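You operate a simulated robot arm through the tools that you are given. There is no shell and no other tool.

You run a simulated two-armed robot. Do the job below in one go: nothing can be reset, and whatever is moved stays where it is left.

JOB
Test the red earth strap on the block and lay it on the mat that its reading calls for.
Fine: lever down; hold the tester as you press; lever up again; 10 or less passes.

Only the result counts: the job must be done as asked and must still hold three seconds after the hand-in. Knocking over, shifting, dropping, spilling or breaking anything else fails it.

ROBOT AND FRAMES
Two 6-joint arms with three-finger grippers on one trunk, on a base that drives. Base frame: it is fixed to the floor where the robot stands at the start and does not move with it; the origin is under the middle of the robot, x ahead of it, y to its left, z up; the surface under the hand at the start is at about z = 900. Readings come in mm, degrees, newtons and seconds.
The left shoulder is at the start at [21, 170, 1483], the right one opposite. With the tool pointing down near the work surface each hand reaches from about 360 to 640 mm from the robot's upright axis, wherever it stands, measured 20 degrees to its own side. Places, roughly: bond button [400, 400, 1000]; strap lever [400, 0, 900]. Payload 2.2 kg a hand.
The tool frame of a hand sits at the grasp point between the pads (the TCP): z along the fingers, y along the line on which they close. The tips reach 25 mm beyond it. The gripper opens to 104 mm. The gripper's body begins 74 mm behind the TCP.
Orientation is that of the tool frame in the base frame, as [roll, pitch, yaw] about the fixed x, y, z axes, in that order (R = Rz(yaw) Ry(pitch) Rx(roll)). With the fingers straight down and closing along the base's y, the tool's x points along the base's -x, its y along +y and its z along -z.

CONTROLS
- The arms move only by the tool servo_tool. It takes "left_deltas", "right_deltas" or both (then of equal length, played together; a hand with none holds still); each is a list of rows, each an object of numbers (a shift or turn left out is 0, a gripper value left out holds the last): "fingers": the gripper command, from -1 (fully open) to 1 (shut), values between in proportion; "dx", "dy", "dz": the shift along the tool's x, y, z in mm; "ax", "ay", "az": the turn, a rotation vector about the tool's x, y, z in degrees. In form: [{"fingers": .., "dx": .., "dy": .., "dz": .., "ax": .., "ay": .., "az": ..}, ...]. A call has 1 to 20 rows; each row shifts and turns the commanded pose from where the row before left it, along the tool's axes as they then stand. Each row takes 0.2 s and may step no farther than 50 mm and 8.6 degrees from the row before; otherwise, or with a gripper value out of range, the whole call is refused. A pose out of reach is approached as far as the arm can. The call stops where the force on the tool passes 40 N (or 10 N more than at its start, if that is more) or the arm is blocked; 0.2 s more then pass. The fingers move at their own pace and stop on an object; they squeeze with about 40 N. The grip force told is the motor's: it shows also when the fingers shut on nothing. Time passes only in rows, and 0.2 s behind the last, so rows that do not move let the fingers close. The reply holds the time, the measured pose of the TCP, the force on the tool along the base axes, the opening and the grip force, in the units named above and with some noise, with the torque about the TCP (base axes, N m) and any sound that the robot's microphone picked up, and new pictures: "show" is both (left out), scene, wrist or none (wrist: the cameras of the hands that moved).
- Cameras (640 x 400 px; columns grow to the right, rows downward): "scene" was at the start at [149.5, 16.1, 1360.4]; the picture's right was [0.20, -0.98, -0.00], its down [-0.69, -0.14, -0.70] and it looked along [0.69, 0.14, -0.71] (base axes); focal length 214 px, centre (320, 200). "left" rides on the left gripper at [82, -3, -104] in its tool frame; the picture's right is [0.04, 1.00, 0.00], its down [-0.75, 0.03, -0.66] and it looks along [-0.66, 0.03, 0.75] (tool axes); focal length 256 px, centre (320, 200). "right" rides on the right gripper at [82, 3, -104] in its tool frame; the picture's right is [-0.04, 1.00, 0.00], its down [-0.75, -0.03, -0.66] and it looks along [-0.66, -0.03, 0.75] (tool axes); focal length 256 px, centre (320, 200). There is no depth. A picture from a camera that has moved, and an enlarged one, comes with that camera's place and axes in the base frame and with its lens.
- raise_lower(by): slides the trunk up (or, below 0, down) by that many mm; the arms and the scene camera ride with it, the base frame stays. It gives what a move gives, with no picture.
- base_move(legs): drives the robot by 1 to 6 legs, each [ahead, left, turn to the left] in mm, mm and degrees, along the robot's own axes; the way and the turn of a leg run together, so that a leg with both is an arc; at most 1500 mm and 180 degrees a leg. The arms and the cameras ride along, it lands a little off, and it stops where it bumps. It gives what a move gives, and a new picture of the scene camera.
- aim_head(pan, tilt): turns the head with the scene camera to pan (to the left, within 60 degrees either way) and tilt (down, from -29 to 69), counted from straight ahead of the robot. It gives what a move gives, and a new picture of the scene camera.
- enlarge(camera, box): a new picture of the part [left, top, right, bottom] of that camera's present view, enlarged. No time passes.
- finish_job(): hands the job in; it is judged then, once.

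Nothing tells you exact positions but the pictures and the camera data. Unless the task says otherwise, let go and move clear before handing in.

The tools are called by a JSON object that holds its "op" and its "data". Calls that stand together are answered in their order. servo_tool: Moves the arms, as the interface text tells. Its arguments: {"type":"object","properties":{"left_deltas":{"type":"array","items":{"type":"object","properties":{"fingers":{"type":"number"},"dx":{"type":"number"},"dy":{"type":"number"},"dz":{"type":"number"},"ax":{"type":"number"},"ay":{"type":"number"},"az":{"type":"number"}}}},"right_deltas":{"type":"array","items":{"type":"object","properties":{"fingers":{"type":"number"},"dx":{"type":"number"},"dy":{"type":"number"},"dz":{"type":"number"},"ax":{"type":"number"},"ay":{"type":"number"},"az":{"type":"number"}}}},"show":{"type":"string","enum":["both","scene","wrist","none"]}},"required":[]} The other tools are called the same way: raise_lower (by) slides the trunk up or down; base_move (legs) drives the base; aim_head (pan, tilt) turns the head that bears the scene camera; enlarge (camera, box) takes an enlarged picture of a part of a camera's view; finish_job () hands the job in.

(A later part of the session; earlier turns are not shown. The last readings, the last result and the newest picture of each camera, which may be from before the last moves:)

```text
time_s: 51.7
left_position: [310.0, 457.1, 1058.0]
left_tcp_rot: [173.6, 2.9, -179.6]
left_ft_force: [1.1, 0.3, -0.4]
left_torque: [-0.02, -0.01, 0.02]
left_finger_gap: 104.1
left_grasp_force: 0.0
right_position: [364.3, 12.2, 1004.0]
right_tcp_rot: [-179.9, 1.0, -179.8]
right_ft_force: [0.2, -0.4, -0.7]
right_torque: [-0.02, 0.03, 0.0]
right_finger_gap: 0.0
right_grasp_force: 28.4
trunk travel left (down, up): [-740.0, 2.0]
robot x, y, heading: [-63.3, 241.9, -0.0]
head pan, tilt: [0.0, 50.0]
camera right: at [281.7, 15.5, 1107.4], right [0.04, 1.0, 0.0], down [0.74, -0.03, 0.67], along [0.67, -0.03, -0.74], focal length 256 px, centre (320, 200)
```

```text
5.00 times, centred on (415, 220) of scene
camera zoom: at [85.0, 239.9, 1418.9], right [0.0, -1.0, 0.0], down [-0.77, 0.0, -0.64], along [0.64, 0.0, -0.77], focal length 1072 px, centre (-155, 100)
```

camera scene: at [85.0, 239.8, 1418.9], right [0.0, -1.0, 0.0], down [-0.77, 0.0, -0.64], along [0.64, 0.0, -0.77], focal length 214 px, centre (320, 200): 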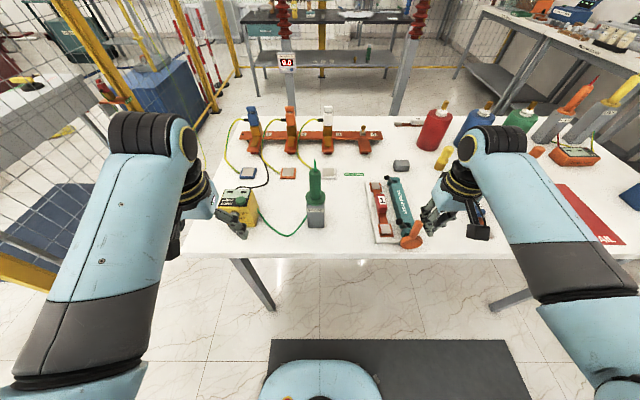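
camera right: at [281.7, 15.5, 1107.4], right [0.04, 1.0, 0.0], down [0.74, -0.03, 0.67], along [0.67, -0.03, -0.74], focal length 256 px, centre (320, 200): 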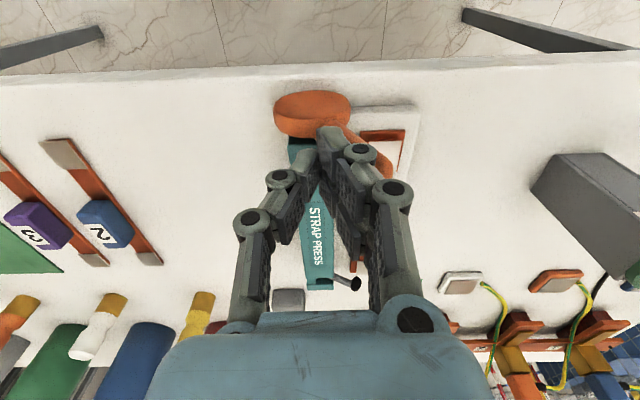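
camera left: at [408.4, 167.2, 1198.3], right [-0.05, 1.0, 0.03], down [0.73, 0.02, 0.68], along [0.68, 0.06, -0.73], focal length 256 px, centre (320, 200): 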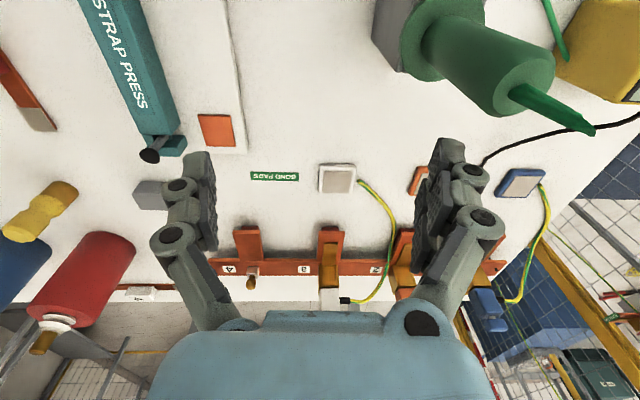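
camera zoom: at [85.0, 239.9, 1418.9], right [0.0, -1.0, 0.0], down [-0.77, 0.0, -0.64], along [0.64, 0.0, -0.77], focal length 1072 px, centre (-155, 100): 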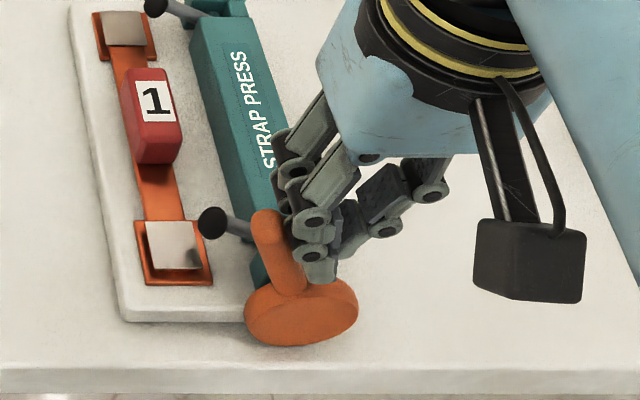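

{"op": "servo_tool", "data": {"right_deltas": [{"dy": 5}, {"dy": 5}, {"dy": 5}, {"dy": 5}, {"dy": 4}, {}], "show": "wrist"}}

{"op": "enlarge", "data": {"camera": "scene", "box": [360, 170, 450, 260]}}

```text
time_s: 53.1
left_position: [309.6, 456.8, 1058.9]
left_tcp_rot: [173.7, 3.0, -179.5]
left_ft_force: [1.1, 0.6, -0.4]
left_torque: [-0.03, -0.01, 0.01]
left_finger_gap: 103.9
left_grasp_force: 0.1
right_position: [364.0, 37.4, 1005.6]
right_tcp_rot: [-179.9, 1.0, -179.7]
right_ft_force: [0.0, -1.6, -0.4]
right_torque: [-0.01, -0.01, 0.02]
right_finger_gap: 0.0
right_grasp_force: 28.3
trunk travel left (down, up): [-740.0, 2.0]
robot x, y, heading: [-62.3, 239.5, 0.2]
head pan, tilt: [0.0, 50.0]
camera right: at [281.5, 39.9, 1107.3], right [0.04, 1.0, 0.0], down [0.74, -0.03, 0.67], along [0.67, -0.03, -0.74], focal length 256 px, centre (320, 200)
```

right: 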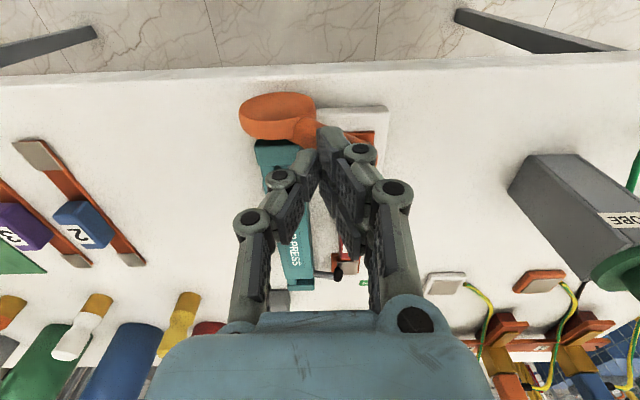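

```text
4.44 times, centred on (405, 215) of scene
camera zoom: at [85.0, 239.9, 1418.9], right [0.0, -1.0, 0.0], down [-0.77, 0.0, -0.64], along [0.64, 0.0, -0.77], focal length 953 px, centre (-58, 133)
```

zoom: 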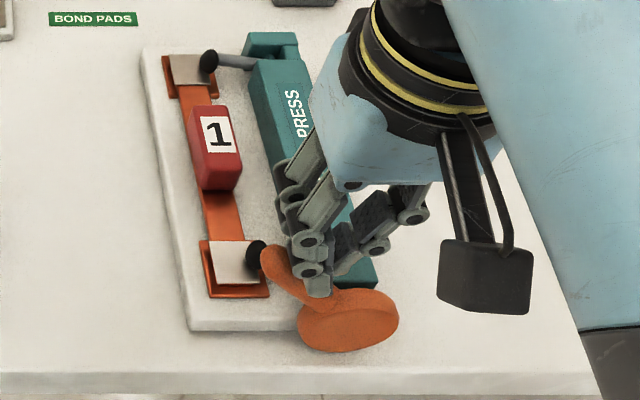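

Feet are almost on the lugs. Now pushing left-and-down in small steps until force rises.

{"op": "servo_tool", "data": {"right_deltas": [{"dy": 3, "dz": 3}, {"dy": 3, "dz": 3}, {"dy": 2, "dz": 3}, {"dy": 2, "dz": 3}, {}], "show": "wrist"}}

{"op": "enlarge", "data": {"camera": "scene", "box": [360, 170, 450, 260]}}

```text
time_s: 54.0
left_position: [307.2, 455.2, 1058.6]
left_tcp_rot: [173.7, 3.1, -179.6]
left_ft_force: [0.3, 0.1, 0.3]
left_torque: [0.02, -0.03, 0.01]
left_finger_gap: 103.9
left_grasp_force: 0.1
right_position: [365.1, 40.8, 999.0]
right_tcp_rot: [-179.5, 1.6, 180.0]
right_ft_force: [-6.4, -6.9, 16.5]
right_torque: [0.19, 0.37, 0.17]
right_finger_gap: 0.1
right_grasp_force: 27.7
trunk travel left (down, up): [-740.0, 2.0]
robot x, y, heading: [-62.3, 240.6, 0.0]
head pan, tilt: [0.0, 50.0]
stopped in row 4 (right hand): the force on the tool passed its limit at 45 N (the readings are from after the stop); the commanded pose is now the measured one
camera right: at [282.0, 44.9, 1101.5], right [0.04, 1.0, -0.01], down [0.73, -0.02, 0.68], along [0.68, -0.03, -0.74], focal length 256 px, centre (320, 200)
```

right: 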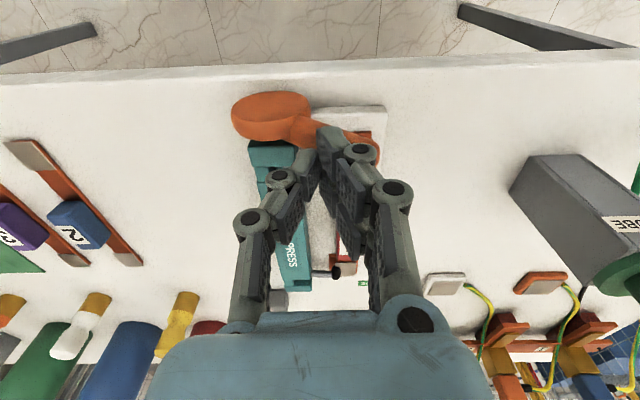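

```text
4.44 times, centred on (405, 215) of scene
camera zoom: at [82.2, 238.8, 1419.3], right [0.0, -1.0, 0.0], down [-0.77, 0.0, -0.64], along [0.64, 0.0, -0.77], focal length 953 px, centre (-58, 133)
```

zoom: 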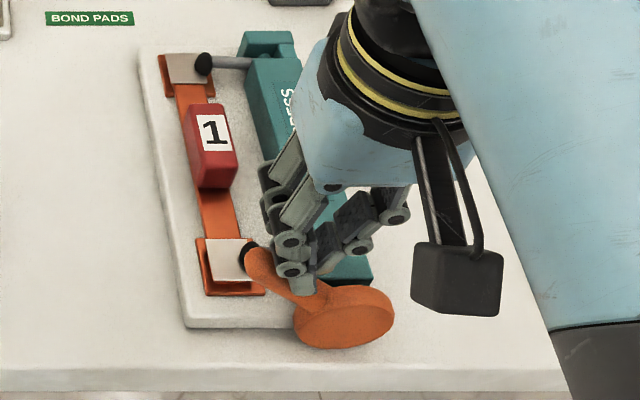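

The lever hit a firm stop with the feet on the lugs. I'll lift the hand off and check that the lever stays down.

{"op": "servo_tool", "data": {"right_deltas": [{"dy": -5, "dz": -10}, {"dz": -30}, {"dy": -40}, {"dy": -40}, {"dy": -20}, {}], "show": "both"}}

{"op": "enlarge", "data": {"camera": "scene", "box": [360, 170, 450, 260]}}

{"op": "enlarge", "data": {"camera": "right", "box": [340, 40, 540, 200]}}

```text
time_s: 55.4
left_position: [310.0, 456.8, 1056.4]
left_tcp_rot: [173.6, 3.0, -179.6]
left_ft_force: [0.8, 0.0, -0.1]
left_torque: [0.0, -0.01, -0.01]
left_finger_gap: 103.9
left_grasp_force: 0.1
right_position: [366.3, -61.0, 1037.4]
right_tcp_rot: [-179.7, 1.4, -179.9]
right_ft_force: [-0.3, -0.9, 1.0]
right_torque: [0.01, 0.01, 0.03]
right_finger_gap: 0.3
right_grasp_force: 28.6
trunk travel left (down, up): [-740.0, 2.0]
robot x, y, heading: [-59.5, 238.8, 0.1]
head pan, tilt: [0.0, 50.0]
camera scene: at [84.9, 239.6, 1418.9], right [0.0, -1.0, 0.0], down [-0.77, 0.0, -0.64], along [0.64, 0.0, -0.77], focal length 214 px, centre (320, 200)
camera right: at [282.4, -58.5, 1139.8], right [0.04, 1.0, 0.0], down [0.74, -0.03, 0.67], along [0.67, -0.03, -0.74], focal length 256 px, centre (320, 200)
```

scene: 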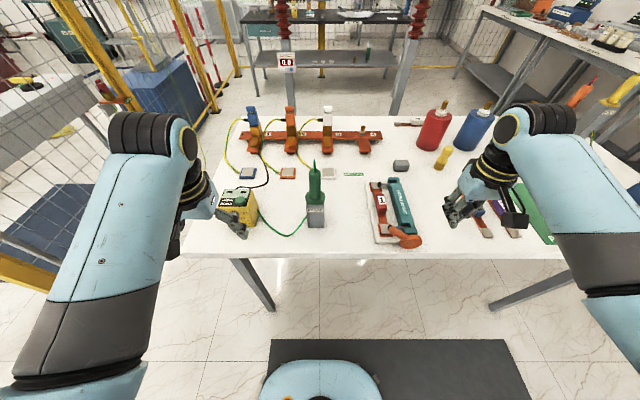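
right: 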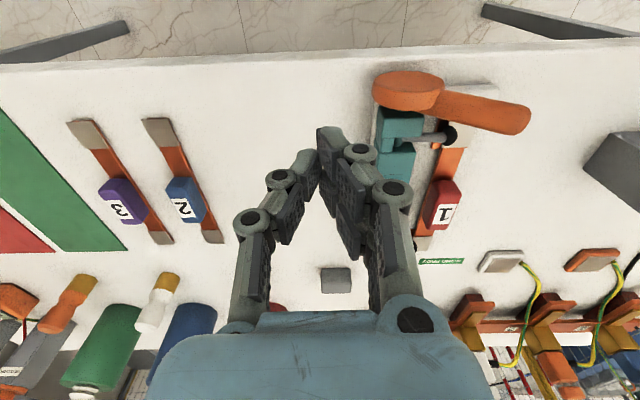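

```text
4.44 times, centred on (405, 215) of scene
camera zoom: at [84.9, 239.6, 1418.9], right [0.0, -1.0, 0.0], down [-0.77, 0.0, -0.64], along [0.64, 0.0, -0.77], focal length 953 px, centre (-58, 133)
```

zoom: 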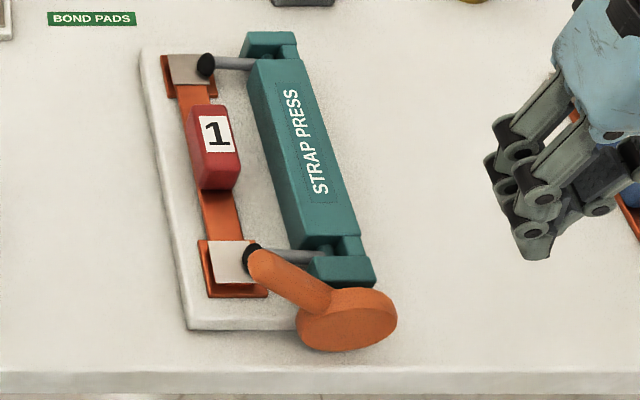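

```text
2.50 times, centred on (440, 120) of right
camera zoom: at [282.4, -58.5, 1139.8], right [0.04, 1.0, 0.0], down [0.74, -0.03, 0.67], along [0.67, -0.03, -0.74], focal length 640 px, centre (20, 400)
```

zoom: 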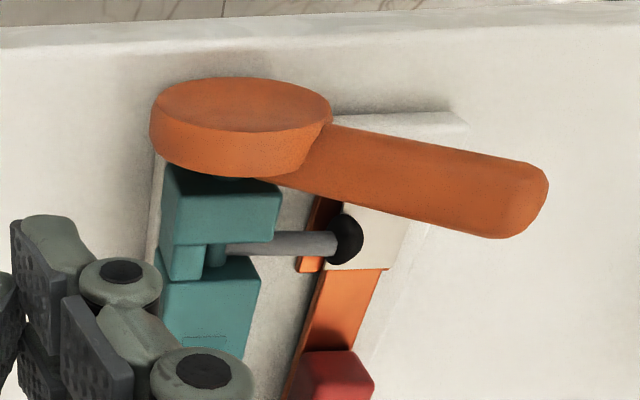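

The lever is down and both feet press on the lugs. Next comes the tester: I'll move the right hand to a safe spot on the right, then drive left about 280 mm to face the tester.

{"op": "servo_tool", "data": {"right_deltas": [{"dz": -20, "dy": -20}, {"dy": -40}, {"dy": -20}, {}], "show": "none"}}

{"op": "base_move", "data": {"legs": [[0, 285, 0]]}}

```text
time_s: 56.4
left_position: [310.1, 455.6, 1057.6]
left_tcp_rot: [173.7, 2.8, -179.5]
left_ft_force: [0.1, 0.9, 0.4]
left_torque: [0.0, 0.01, 0.01]
left_finger_gap: 104.1
left_grasp_force: 0.1
right_position: [366.6, -142.5, 1057.7]
right_tcp_rot: [-179.7, 1.4, -179.9]
right_ft_force: [0.3, -0.1, -0.9]
right_torque: [0.0, 0.01, -0.01]
right_finger_gap: 0.0
right_grasp_force: 28.8
trunk travel left (down, up): [-740.0, 2.0]
robot x, y, heading: [-60.7, 239.3, -0.0]
head pan, tilt: [0.0, 50.0]
```

```text
time_s: 58.4
left_position: [310.0, 740.4, 1058.9]
left_tcp_rot: [173.8, 3.0, -179.6]
left_ft_force: [-0.3, 0.3, -0.7]
left_torque: [-0.04, -0.01, 0.04]
left_finger_gap: 104.2
left_grasp_force: 0.1
right_position: [365.6, 143.3, 1056.5]
right_tcp_rot: [-179.7, 1.4, -180.0]
right_ft_force: [-0.6, 0.7, -0.4]
right_torque: [-0.01, 0.0, 0.03]
right_finger_gap: 0.1
right_grasp_force: 28.2
trunk travel left (down, up): [-740.0, 2.0]
robot x, y, heading: [-61.1, 525.5, -0.2]
head pan, tilt: [0.0, 50.0]
camera scene: at [84.6, 524.5, 1418.9], right [0.0, -1.0, 0.0], down [-0.77, 0.0, -0.64], along [0.64, 0.0, -0.77], focal length 214 px, centre (320, 200)
```

scene: 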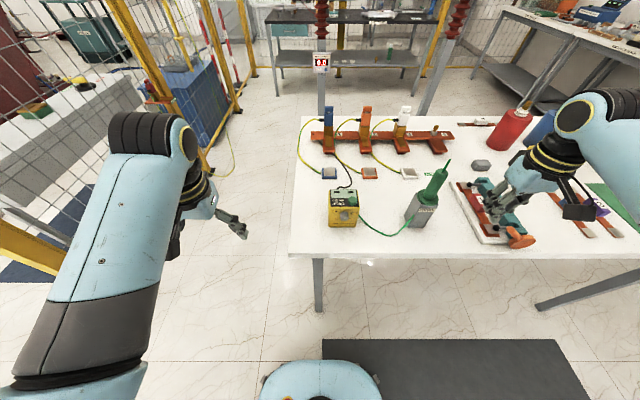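

{"op": "enlarge", "data": {"camera": "scene", "box": [300, 150, 380, 240]}}

{"op": "enlarge", "data": {"camera": "scene", "box": [450, 160, 550, 260]}}

{"op": "enlarge", "data": {"camera": "left", "box": [0, 0, 640, 400]}}

```text
4.44 times, centred on (340, 195) of scene
camera zoom: at [84.6, 524.5, 1418.9], right [0.0, -1.0, 0.0], down [-0.77, 0.0, -0.64], along [0.64, 0.0, -0.77], focal length 953 px, centre (231, 222)
```

zoom: 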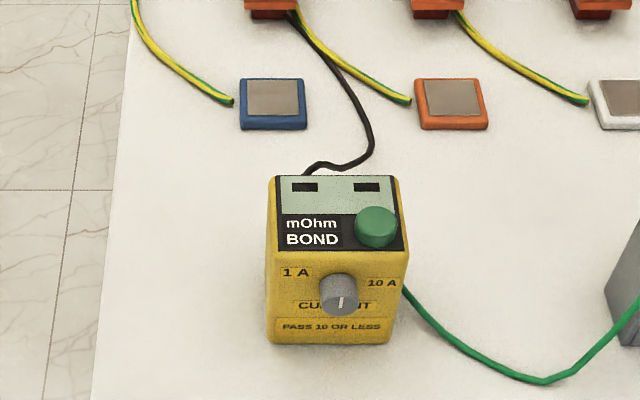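

```text
4.00 times, centred on (500, 210) of scene
camera zoom: at [84.6, 524.5, 1418.9], right [0.0, -1.0, 0.0], down [-0.77, 0.0, -0.64], along [0.64, 0.0, -0.77], focal length 858 px, centre (-400, 160)
```

zoom: 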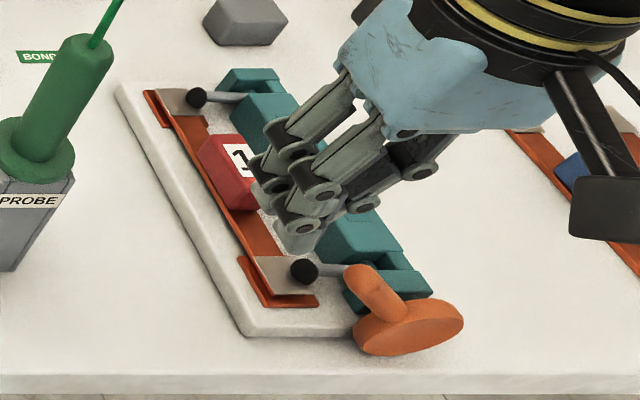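

```text
1.00 times, centred on (320, 200) of left (not enlarged: the box is as wide or as high as the picture)
camera zoom: at [224.7, 725.3, 1157.3], right [-0.05, 0.99, 0.11], down [0.72, -0.04, 0.69], along [0.69, 0.11, -0.71], focal length 256 px, centre (320, 200)
```

zoom: 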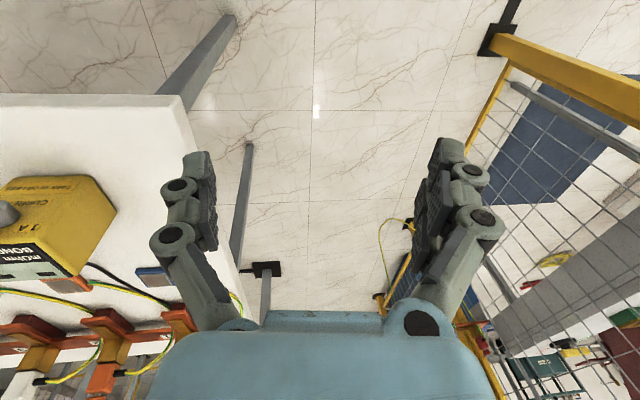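

The tester measures about x 420–478, y 422–500, top z 993, with the button top at about [433, 441, 1004]; the display shows "- -". I'll rotate the left hand (in free space left of the table) so it can grip the box front-to-back from the left, leaving the button free for the right hand.

{"op": "servo_tool", "data": {"left_deltas": [{"ax": 6.2, "ay": 3.0}, {"dx": -40}, {"dx": -40}, {"dx": -30, "az": -7.5}, {"az": -7.5}, {"az": -7.5}, {"az": -7.5}, {"az": -7.5}, {"az": -7.5}, {"az": -7.5}, {"az": -7.5}, {"az": -7.5}, {"az": -7.5}, {"az": -7.5}, {"az": -7.9}, {}], "show": "both"}}

```text
time_s: 61.8
left_position: [419.8, 741.8, 1058.2]
left_tcp_rot: [-179.9, 0.3, -89.0]
left_ft_force: [-0.4, -0.2, 0.7]
left_torque: [-0.02, -0.02, 0.02]
left_finger_gap: 103.9
left_grasp_force: 0.0
right_position: [364.8, 142.9, 1057.7]
right_tcp_rot: [-179.7, 1.4, 180.0]
right_ft_force: [-1.5, 0.6, -0.1]
right_torque: [-0.03, 0.0, 0.01]
right_finger_gap: 0.0
right_grasp_force: 28.0
trunk travel left (down, up): [-740.0, 2.0]
robot x, y, heading: [-65.9, 522.2, -0.4]
head pan, tilt: [0.0, 50.0]
camera scene: at [84.7, 524.0, 1418.9], right [0.0, -1.0, 0.0], down [-0.77, 0.0, -0.64], along [0.64, 0.0, -0.77], focal length 214 px, centre (320, 200)
camera left: at [426.4, 659.7, 1162.6], right [-1.0, -0.06, 0.0], down [-0.04, 0.75, 0.66], along [-0.04, 0.66, -0.75], focal length 256 px, centre (320, 200)
```

scene: 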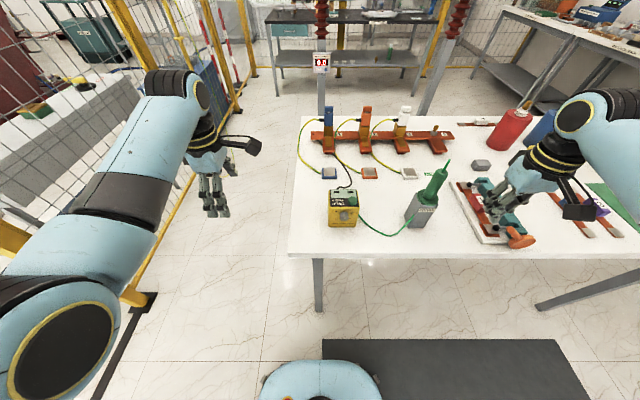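
left: 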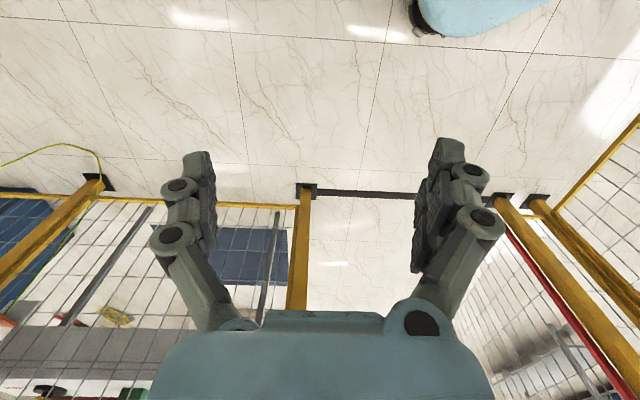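

Yaw reached fully. Now tilting the left hand so the fingers point to the right and down.

{"op": "servo_tool", "data": {"left_deltas": [{"ay": 8.5}, {"ay": 8.5}, {"ay": 8.5}, {"ay": 8.5}, {"ay": 8.5}, {"ay": 8.5}, {"ay": 8.0}, {}], "show": "both"}}

```text
time_s: 63.6
left_position: [420.0, 741.4, 1059.0]
left_tcp_rot: [-180.0, -58.9, -89.1]
left_ft_force: [0.7, -1.0, -0.2]
left_torque: [-0.02, -0.02, 0.0]
left_finger_gap: 103.8
left_grasp_force: 0.1
right_position: [364.6, 143.3, 1057.0]
right_tcp_rot: [-179.7, 1.4, 179.9]
right_ft_force: [0.0, 0.2, -0.4]
right_torque: [0.04, 0.0, 0.02]
right_finger_gap: 0.0
right_grasp_force: 28.3
trunk travel left (down, up): [-740.0, 2.0]
robot x, y, heading: [-62.5, 522.1, -0.2]
head pan, tilt: [0.0, 50.0]
camera scene: at [84.5, 523.9, 1418.9], right [0.0, -1.0, 0.0], down [-0.77, 0.0, -0.64], along [0.64, 0.0, -0.77], focal length 214 px, centre (320, 200)
camera left: at [424.1, 788.5, 1183.2], right [-1.0, -0.04, 0.03], down [-0.05, 0.95, -0.31], along [-0.02, -0.31, -0.95], focal length 256 px, centre (320, 200)
```

scene: 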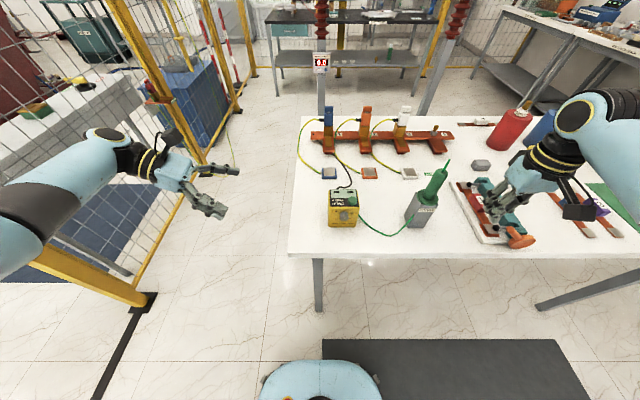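
left: 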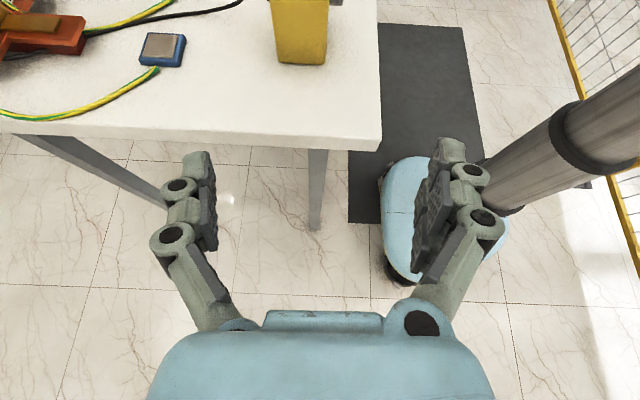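

The tilted pose works and the box is visible between the fingers. Moving to a pre-grasp point left of the box and squaring the yaw.

{"op": "servo_tool", "data": {"left_deltas": [{"dz": 33, "dx": 9.7, "dy": -7.25, "ax": -0.77, "az": 0.46}, {"dz": 33, "dx": 9.7, "dy": -7.25}, {"dz": 33, "dx": 9.7, "dy": -7.25}, {"dz": 33, "dx": 9.7, "dy": -7.25}, {}], "show": "both"}}

{"op": "enlarge", "data": {"camera": "left", "box": [200, 0, 440, 150]}}

```text
time_s: 64.8
left_position: [449.4, 610.0, 1023.7]
left_tcp_rot: [179.9, -58.9, -90.0]
left_ft_force: [0.7, 0.0, 0.6]
left_torque: [0.0, 0.0, 0.01]
left_finger_gap: 104.0
left_grasp_force: 0.0
right_position: [364.7, 143.9, 1057.6]
right_tcp_rot: [-179.6, 1.4, 180.0]
right_ft_force: [-1.2, 0.1, 0.0]
right_torque: [-0.03, 0.01, -0.01]
right_finger_gap: 0.0
right_grasp_force: 28.4
trunk travel left (down, up): [-740.0, 2.0]
robot x, y, heading: [-57.4, 529.4, 0.1]
head pan, tilt: [0.0, 50.0]
camera scene: at [84.3, 525.1, 1418.9], right [0.0, -1.0, 0.0], down [-0.77, 0.0, -0.64], along [0.64, 0.0, -0.77], focal length 214 px, centre (320, 200)
camera left: at [454.0, 656.6, 1148.2], right [-1.0, -0.02, 0.03], down [-0.03, 0.95, -0.31], along [-0.03, -0.31, -0.95], focal length 256 px, centre (320, 200)
```

scene: 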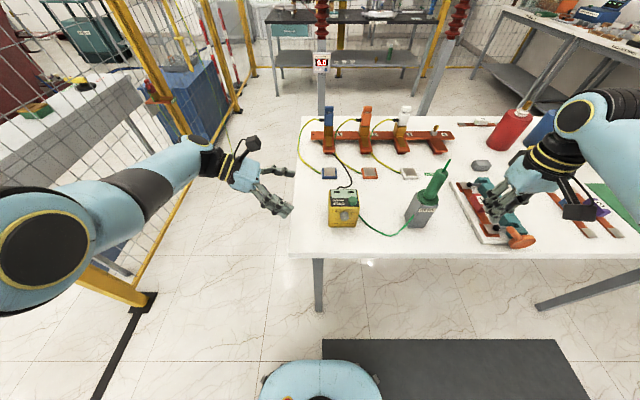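
left: 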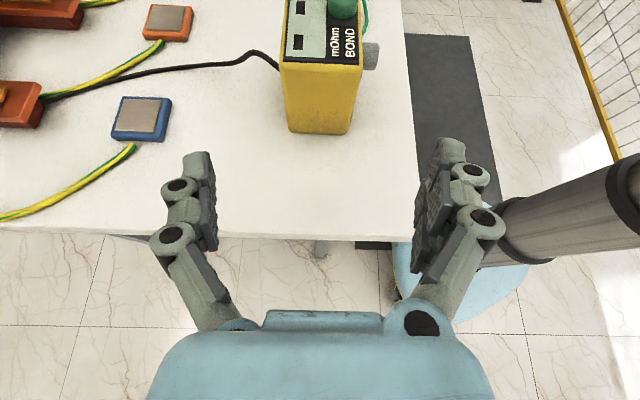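

```text
2.67 times, centred on (320, 75) of left
camera zoom: at [454.0, 656.6, 1148.2], right [-1.0, -0.02, 0.03], down [-0.03, 0.95, -0.31], along [-0.03, -0.31, -0.95], focal length 683 px, centre (320, 533)
```

zoom: 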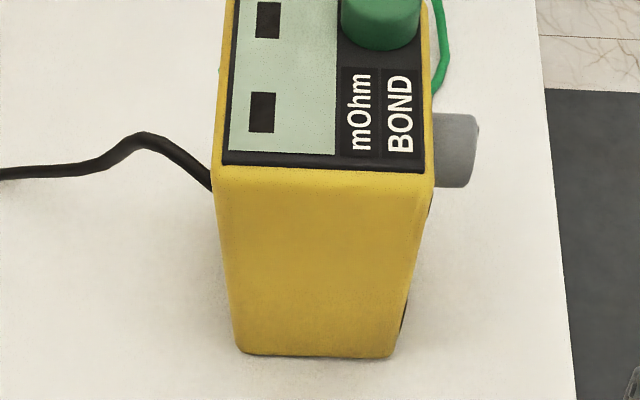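

The box is nicely centred between the fingers (box x≈418.5–481, hand x=449.4). Advancing along the finger direction.

{"op": "servo_tool", "data": {"left_deltas": [{"dz": 30, "dx": 0.4}, {"dz": 30, "dx": 0.4}, {"dz": 25, "dx": 0.3}, {"dz": 15}, {}], "show": "both"}}

```text
time_s: 66.0
left_position: [436.7, 528.2, 981.8]
left_tcp_rot: [179.9, -58.9, -89.9]
left_ft_force: [0.4, 0.3, -0.1]
left_torque: [-0.01, 0.02, -0.01]
left_finger_gap: 103.8
left_grasp_force: 0.1
left hand out of reach, approached as far as the arm can: row 3, 4
right_position: [365.1, 142.5, 1057.4]
right_tcp_rot: [-179.7, 1.3, 180.0]
right_ft_force: [0.3, 0.8, 0.9]
right_torque: [-0.01, 0.0, 0.0]
right_finger_gap: 0.3
right_grasp_force: 28.8
trunk travel left (down, up): [-740.0, 2.0]
robot x, y, heading: [-61.0, 525.2, -0.0]
head pan, tilt: [0.0, 50.0]
camera scene: at [85.3, 524.1, 1418.8], right [0.0, -1.0, 0.0], down [-0.77, 0.0, -0.64], along [0.64, 0.0, -0.77], focal length 214 px, centre (320, 200)
camera left: at [441.0, 574.9, 1105.9], right [-1.0, -0.02, 0.03], down [-0.03, 0.95, -0.31], along [-0.03, -0.31, -0.95], focal length 256 px, centre (320, 200)
```

scene: 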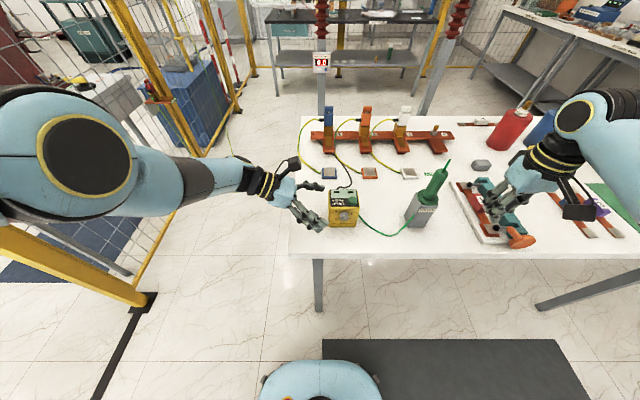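
left: 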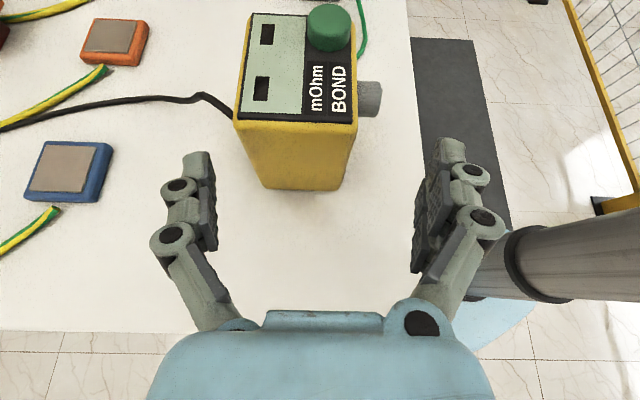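

The left arm is at its full extension here. I'll back the hand off, lower the trunk 65 mm and drive forward 60 mm to gain reach.

{"op": "servo_tool", "data": {"left_deltas": [{"dz": -40}, {"dz": -40}, {"dz": -40}, {}], "show": "none"}}

{"op": "raise_lower", "data": {"by": -65}}

```text
time_s: 67.0
left_position: [466.3, 631.8, 1017.5]
left_tcp_rot: [179.9, -58.9, -89.9]
left_ft_force: [-1.1, 0.1, 0.5]
left_torque: [-0.01, 0.01, 0.02]
left_finger_gap: 104.1
left_grasp_force: 0.1
left hand out of reach, approached as far as the arm can: row 1, 2, 3
right_position: [364.2, 142.9, 1056.7]
right_tcp_rot: [-179.7, 1.4, 179.9]
right_ft_force: [0.2, 0.0, 0.0]
right_torque: [0.04, -0.01, 0.0]
right_finger_gap: 0.0
right_grasp_force: 28.7
trunk travel left (down, up): [-740.0, 2.0]
robot x, y, heading: [-60.9, 525.1, 0.1]
head pan, tilt: [0.0, 50.0]
```

```text
time_s: 68.0
left_position: [466.8, 631.6, 953.2]
left_tcp_rot: [-179.9, -59.0, -90.0]
left_ft_force: [0.9, 0.2, 0.0]
left_torque: [0.0, 0.0, -0.03]
left_finger_gap: 104.1
left_grasp_force: 0.1
right_position: [364.0, 143.7, 992.0]
right_tcp_rot: [-179.7, 1.5, 180.0]
right_ft_force: [0.2, -0.7, 0.4]
right_torque: [0.0, -0.02, 0.0]
right_finger_gap: 0.0
right_grasp_force: 28.2
trunk travel left (down, up): [-675.0, 67.0]
robot x, y, heading: [-65.4, 524.4, 0.2]
head pan, tilt: [0.0, 50.0]
```

{"op": "aim_head", "data": {"pan": 15, "tilt": 40}}

```text
time_s: 68.8
left_position: [467.0, 631.7, 953.1]
left_tcp_rot: [179.9, -58.9, -89.9]
left_ft_force: [0.0, -0.4, 0.0]
left_torque: [-0.02, -0.03, 0.03]
left_finger_gap: 104.1
left_grasp_force: 0.0
right_position: [364.8, 143.8, 993.0]
right_tcp_rot: [-179.8, 1.4, 180.0]
right_ft_force: [0.0, 0.8, 0.0]
right_torque: [-0.01, 0.01, 0.0]
right_finger_gap: 0.0
right_grasp_force: 28.2
trunk travel left (down, up): [-675.0, 67.0]
robot x, y, heading: [-61.0, 521.6, 0.0]
head pan, tilt: [15.0, 40.0]
camera scene: at [90.1, 546.0, 1367.8], right [0.26, -0.97, 0.0], down [-0.62, -0.17, -0.77], along [0.74, 0.2, -0.64], focal length 214 px, centre (320, 200)
```

scene: 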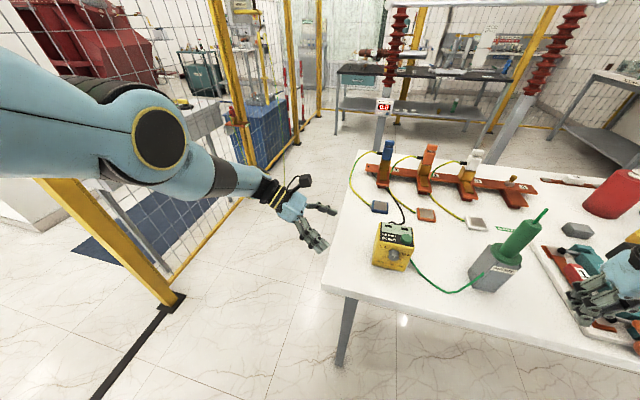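

The left forearm is nearly in line with the hand (wrist-singular and stretched). I'll reduce the tilt to about 45°, raise the trunk again and stand closer, around [0, 470].

{"op": "servo_tool", "data": {"left_deltas": [{"ay": -7, "dz": -10}, {"ay": -7, "dz": -10}, {}], "show": "none"}}

{"op": "raise_lower", "data": {"by": 65}}

{"op": "base_move", "data": {"legs": [[60, -55, 0]]}}

```text
time_s: 69.6
left_position: [491.4, 649.8, 943.6]
left_tcp_rot: [179.7, -44.9, -89.8]
left_ft_force: [0.3, 0.8, 0.4]
left_torque: [0.02, -0.02, -0.02]
left_finger_gap: 104.2
left_grasp_force: 0.0
left hand out of reach, approached as far as the arm can: row 1, 2
right_position: [366.1, 143.1, 993.3]
right_tcp_rot: [-179.7, 1.3, -179.9]
right_ft_force: [0.0, 0.1, 0.5]
right_torque: [0.01, 0.0, 0.01]
right_finger_gap: 0.3
right_grasp_force: 27.9
trunk travel left (down, up): [-675.0, 67.0]
robot x, y, heading: [-63.3, 526.3, 0.2]
head pan, tilt: [15.0, 40.0]
```

```text
time_s: 70.6
left_position: [491.7, 650.3, 1009.1]
left_tcp_rot: [179.9, -44.9, -89.9]
left_ft_force: [1.3, -0.9, 0.1]
left_torque: [0.04, -0.01, 0.02]
left_finger_gap: 103.8
left_grasp_force: 0.0
right_position: [364.5, 143.5, 1057.8]
right_tcp_rot: [-179.7, 1.3, -180.0]
right_ft_force: [0.7, 0.4, -0.3]
right_torque: [0.0, -0.03, -0.03]
right_finger_gap: 0.1
right_grasp_force: 28.4
trunk travel left (down, up): [-740.0, 2.0]
robot x, y, heading: [-64.0, 522.7, 0.0]
head pan, tilt: [15.0, 40.0]
```

```text
time_s: 71.7
left_position: [553.6, 593.6, 1008.1]
left_tcp_rot: [179.9, -44.8, -89.9]
left_ft_force: [0.5, -1.0, -0.9]
left_torque: [0.02, -0.02, -0.01]
left_finger_gap: 103.9
left_grasp_force: 0.0
right_position: [426.1, 87.6, 1055.7]
right_tcp_rot: [-179.7, 1.3, -179.9]
right_ft_force: [0.3, -0.2, -0.3]
right_torque: [0.01, 0.05, 0.03]
right_finger_gap: 0.0
right_grasp_force: 28.3
trunk travel left (down, up): [-740.0, 2.0]
robot x, y, heading: [-7.5, 469.3, 0.0]
head pan, tilt: [15.0, 40.0]
camera scene: at [151.0, 490.6, 1432.9], right [0.26, -0.97, 0.0], down [-0.62, -0.17, -0.77], along [0.74, 0.2, -0.64], focal length 214 px, centre (320, 200)
```

scene: 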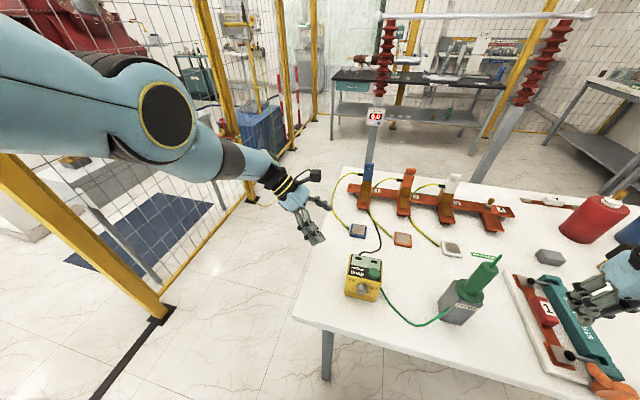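

{"op": "servo_tool", "data": {"left_deltas": [{"dy": 25}, {"dy": 25}, {"dy": 25}, {"dy": 28}, {}], "show": "both"}}

```text
time_s: 72.9
left_position: [511.2, 598.8, 958.4]
left_tcp_rot: [179.9, -45.0, -89.9]
left_ft_force: [0.8, -0.5, -0.2]
left_torque: [0.01, 0.03, 0.02]
left_finger_gap: 104.2
left_grasp_force: 0.0
left hand out of reach, approached as far as the arm can: row 1, 2, 3, 4
right_position: [425.3, 89.1, 1056.8]
right_tcp_rot: [-179.6, 1.3, -180.0]
right_ft_force: [0.8, -0.4, 0.5]
right_torque: [0.01, 0.0, 0.01]
right_finger_gap: 0.0
right_grasp_force: 27.7
trunk travel left (down, up): [-740.0, 2.0]
robot x, y, heading: [-1.9, 471.1, -0.3]
head pan, tilt: [15.0, 40.0]
camera scene: at [150.1, 491.3, 1433.0], right [0.26, -0.97, 0.0], down [-0.62, -0.17, -0.77], along [0.74, 0.2, -0.64], focal length 214 px, centre (320, 200)
camera left: at [516.4, 615.0, 1090.9], right [-1.0, -0.03, 0.03], down [-0.03, 1.0, -0.07], along [-0.03, -0.07, -1.0], focal length 256 px, centre (320, 200)
```

scene: 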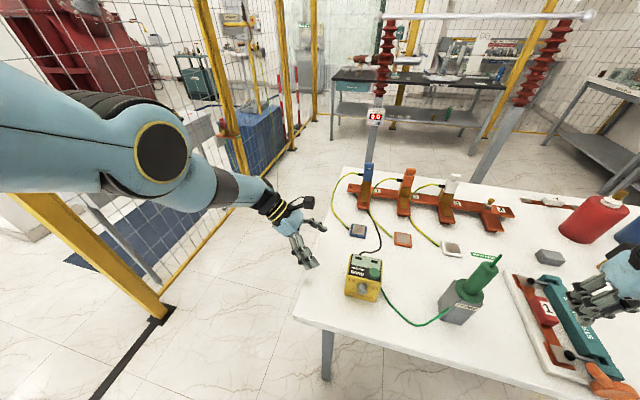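
left: 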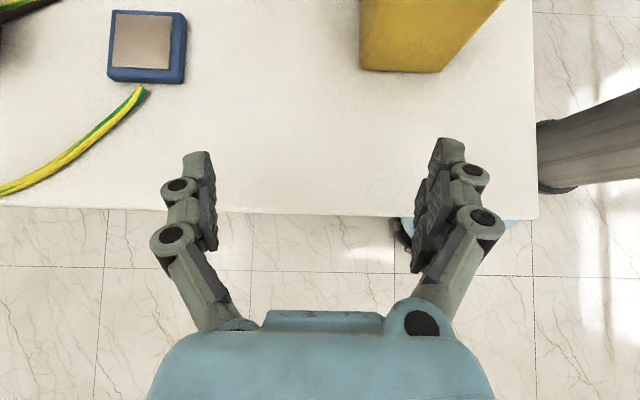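

The left arm seems locked straight at the elbow (wrist stays ~683 mm from the shoulder). I'll command it clearly inward toward the shoulder to make the elbow bend again.

{"op": "servo_tool", "data": {"left_deltas": [{"dx": 20, "dy": 25, "dz": -14}, {"dx": 20, "dy": 25, "dz": -14}, {"dx": 20, "dy": 25, "dz": -14}, {"dx": 20, "dy": 25, "dz": -14}, {}], "show": "scene"}}

```text
time_s: 74.1
left_position: [512.5, 595.1, 960.4]
left_tcp_rot: [179.8, -45.0, -90.0]
left_ft_force: [-0.5, 0.0, 0.6]
left_torque: [0.02, -0.01, -0.01]
left_finger_gap: 103.9
left_grasp_force: 0.1
left hand out of reach, approached as far as the arm can: row 1, 2, 3, 4
right_position: [424.2, 88.5, 1056.8]
right_tcp_rot: [-179.8, 1.3, -180.0]
right_ft_force: [-0.5, 0.0, 0.2]
right_torque: [0.01, 0.0, -0.01]
right_finger_gap: 0.0
right_grasp_force: 28.7
trunk travel left (down, up): [-740.0, 2.0]
robot x, y, heading: [-4.4, 469.7, -0.0]
head pan, tilt: [15.0, 40.0]
camera scene: at [149.7, 491.7, 1433.0], right [0.26, -0.97, 0.0], down [-0.62, -0.17, -0.77], along [0.74, 0.2, -0.64], focal length 214 px, centre (320, 200)
```

scene: 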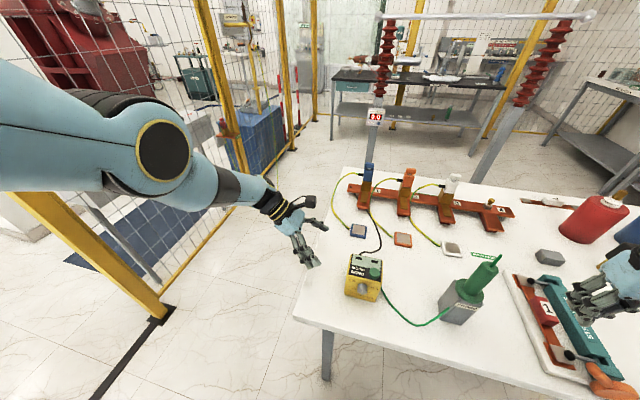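

Still locked. I'll command a sideways/upward move (perpendicular to the arm) so that the elbow has to flex in its allowed direction.

{"op": "servo_tool", "data": {"left_deltas": [{"dx": 17, "dy": -23, "dz": -17}, {"dx": 17, "dy": -23, "dz": -17}, {"dx": 17, "dy": -23, "dz": -17}, {"dx": 17, "dz": -17}, {"dx": 17, "dz": -17}, {}], "show": "scene"}}

```text
time_s: 75.5
left_position: [572.6, 596.3, 1086.3]
left_tcp_rot: [179.9, -44.8, -89.8]
left_ft_force: [-0.4, 0.4, -0.2]
left_torque: [-0.01, -0.02, 0.01]
left_finger_gap: 103.9
left_grasp_force: 0.1
left hand out of reach, approached as far as the arm can: row 2, 3
right_position: [423.7, 88.1, 1056.6]
right_tcp_rot: [-179.6, 1.3, -180.0]
right_ft_force: [-0.3, 1.1, -0.4]
right_torque: [0.01, 0.0, 0.0]
right_finger_gap: 0.2
right_grasp_force: 28.5
trunk travel left (down, up): [-740.0, 2.0]
robot x, y, heading: [0.3, 469.3, -0.2]
head pan, tilt: [15.0, 40.0]
camera scene: at [149.8, 491.7, 1433.0], right [0.26, -0.97, 0.0], down [-0.62, -0.17, -0.77], along [0.74, 0.2, -0.64], focal length 214 px, centre (320, 200)
```

scene: 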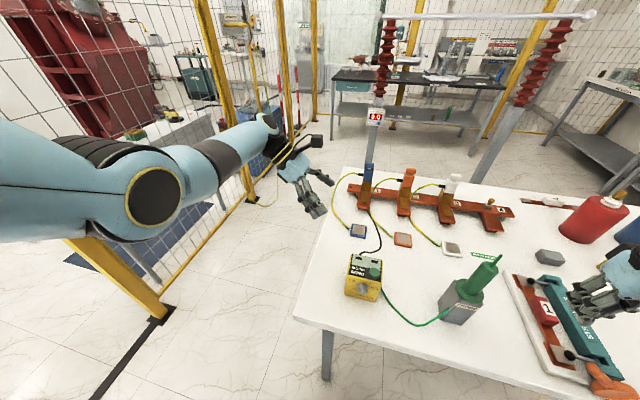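

The elbow is flexed again. Now moving the left hand back in x toward the box's centre line, staying high.

{"op": "servo_tool", "data": {"left_deltas": [{"dy": 30}, {"dy": 30}, {"dy": 30}, {"dy": 32}, {}], "show": "both"}}

```text
time_s: 76.7
left_position: [451.4, 595.7, 1085.5]
left_tcp_rot: [179.8, -45.0, -89.8]
left_ft_force: [0.2, -0.8, -0.5]
left_torque: [-0.06, 0.01, -0.05]
left_finger_gap: 104.1
left_grasp_force: 0.0
right_position: [425.2, 87.4, 1056.2]
right_tcp_rot: [-179.6, 1.3, 180.0]
right_ft_force: [1.4, 0.2, -0.5]
right_torque: [0.04, 0.04, -0.05]
right_finger_gap: 0.0
right_grasp_force: 28.6
trunk travel left (down, up): [-740.0, 2.0]
robot x, y, heading: [-2.5, 469.6, 0.1]
head pan, tilt: [15.0, 40.0]
camera scene: at [150.8, 491.5, 1432.9], right [0.26, -0.97, 0.0], down [-0.62, -0.17, -0.77], along [0.74, 0.2, -0.64], focal length 214 px, centre (320, 200)
camera left: at [455.8, 611.1, 1218.4], right [-1.0, -0.03, 0.03], down [-0.03, 1.0, -0.07], along [-0.03, -0.07, -1.0], focal length 256 px, centre (320, 200)
```

scene: 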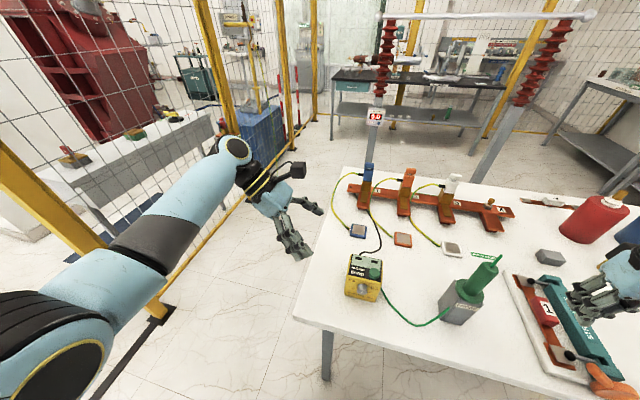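
left: 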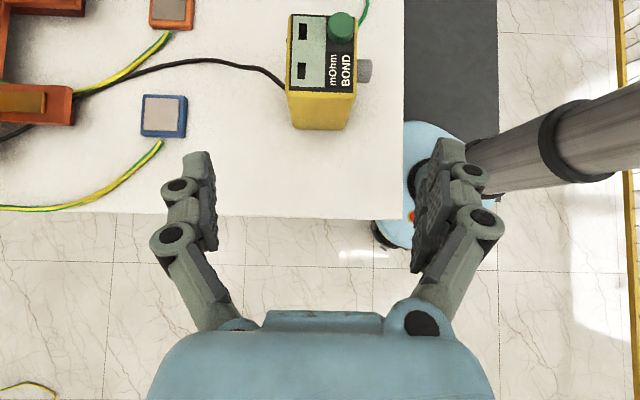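

Now descending along the finger direction toward the box's left part.

{"op": "servo_tool", "data": {"left_deltas": [{"dx": -10, "dz": 26, "dy": 0.7}, {"dx": -9, "dz": 26, "dy": 0.7}, {"dz": 25}, {"dz": 25}, {"dz": 20}, {}], "show": "both"}}

{"op": "enlarge", "data": {"camera": "left", "box": [180, 0, 460, 240]}}

```text
time_s: 78.1
left_position: [448.9, 523.3, 985.6]
left_tcp_rot: [180.0, -45.0, -90.0]
left_ft_force: [0.4, -0.4, -0.1]
left_torque: [0.0, 0.0, 0.0]
left_finger_gap: 103.9
left_grasp_force: 0.0
right_position: [425.2, 88.0, 1057.4]
right_tcp_rot: [-179.8, 1.4, -180.0]
right_ft_force: [0.1, -0.3, 0.0]
right_torque: [0.04, -0.05, -0.01]
right_finger_gap: 0.1
right_grasp_force: 28.8
trunk travel left (down, up): [-740.0, 2.0]
robot x, y, heading: [0.7, 473.2, 0.0]
head pan, tilt: [15.0, 40.0]
camera scene: at [149.5, 491.8, 1433.1], right [0.26, -0.97, 0.0], down [-0.62, -0.17, -0.77], along [0.74, 0.2, -0.64], focal length 214 px, centre (320, 200)
camera left: at [453.8, 538.6, 1117.9], right [-1.0, -0.03, 0.03], down [-0.03, 1.0, -0.07], along [-0.03, -0.07, -1.0], focal length 256 px, centre (320, 200)
```

scene: 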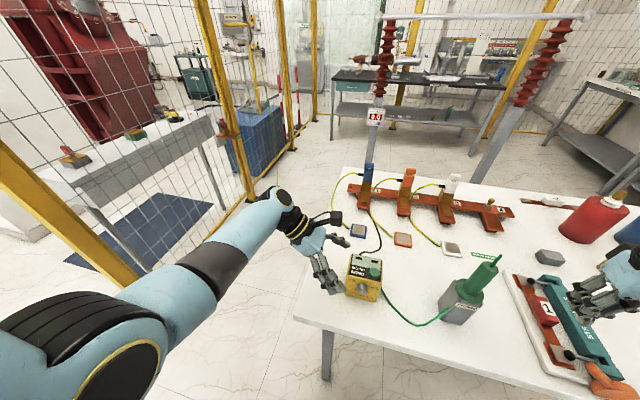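
left: 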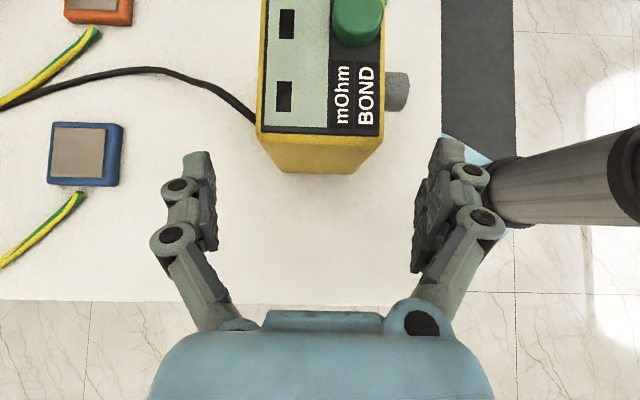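

```text
1.67 times, centred on (320, 120) of left
camera zoom: at [453.8, 538.6, 1117.9], right [-1.0, -0.03, 0.03], down [-0.03, 1.0, -0.07], along [-0.03, -0.07, -1.0], focal length 427 px, centre (320, 333)
```

zoom: 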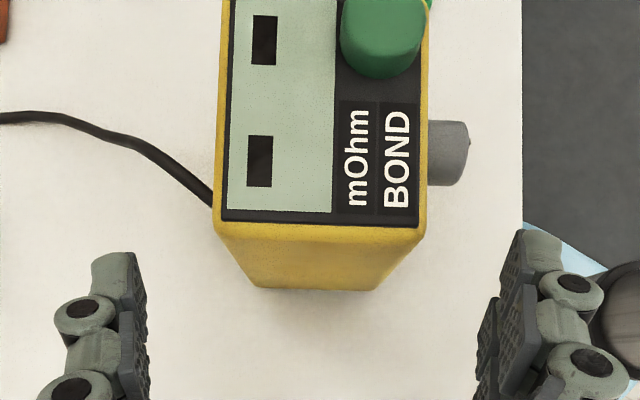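

Alignment is good: box centre x≈450.4. Moving in the last 35 mm along the fingers and narrowing the opening.

{"op": "servo_tool", "data": {"left_deltas": [{"dz": 15, "dy": -0.8}, {"dz": 12, "dy": -0.7}, {"dz": 8}, {"fingers": -0.35}, {}, {}], "show": "both"}}

{"op": "enlarge", "data": {"camera": "left", "box": [180, 0, 460, 240]}}

```text
time_s: 79.5
left_position: [449.5, 497.9, 961.5]
left_tcp_rot: [179.9, -44.9, -90.0]
left_ft_force: [1.1, 0.2, -0.1]
left_torque: [-0.02, 0.02, 0.0]
left_finger_gap: 70.4
left_grasp_force: 0.5
right_position: [424.6, 88.0, 1057.0]
right_tcp_rot: [-179.7, 1.4, 180.0]
right_ft_force: [0.5, 0.4, -0.6]
right_torque: [0.0, 0.0, 0.0]
right_finger_gap: 0.3
right_grasp_force: 28.4
trunk travel left (down, up): [-740.0, 2.0]
robot x, y, heading: [-4.8, 466.2, -0.1]
head pan, tilt: [15.0, 40.0]
camera scene: at [149.8, 491.6, 1433.0], right [0.26, -0.97, 0.0], down [-0.62, -0.17, -0.77], along [0.74, 0.2, -0.64], focal length 214 px, centre (320, 200)
camera left: at [455.1, 513.9, 1093.5], right [-1.0, -0.03, 0.03], down [-0.03, 1.0, -0.07], along [-0.03, -0.07, -1.0], focal length 256 px, centre (320, 200)
```

scene: 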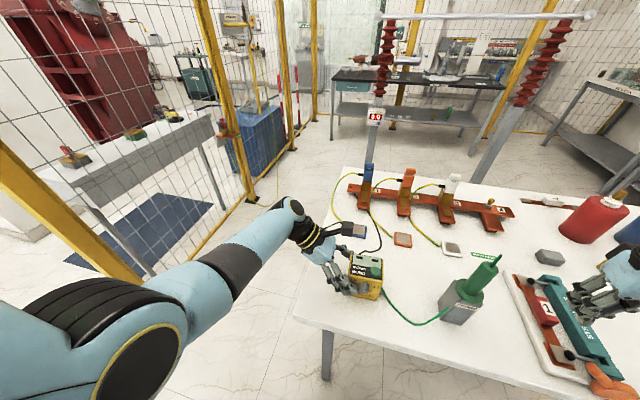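
left: 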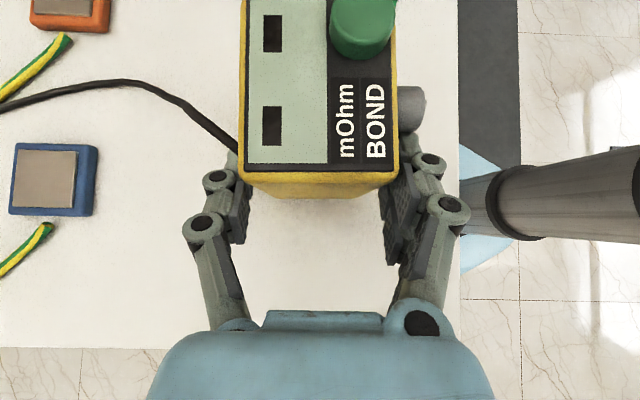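

```text
1.67 times, centred on (320, 120) of left
camera zoom: at [455.1, 513.9, 1093.5], right [-1.0, -0.03, 0.03], down [-0.03, 1.0, -0.07], along [-0.03, -0.07, -1.0], focal length 427 px, centre (320, 333)
```

zoom: 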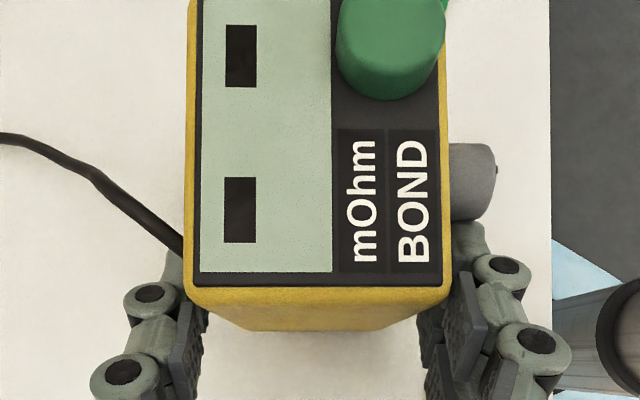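

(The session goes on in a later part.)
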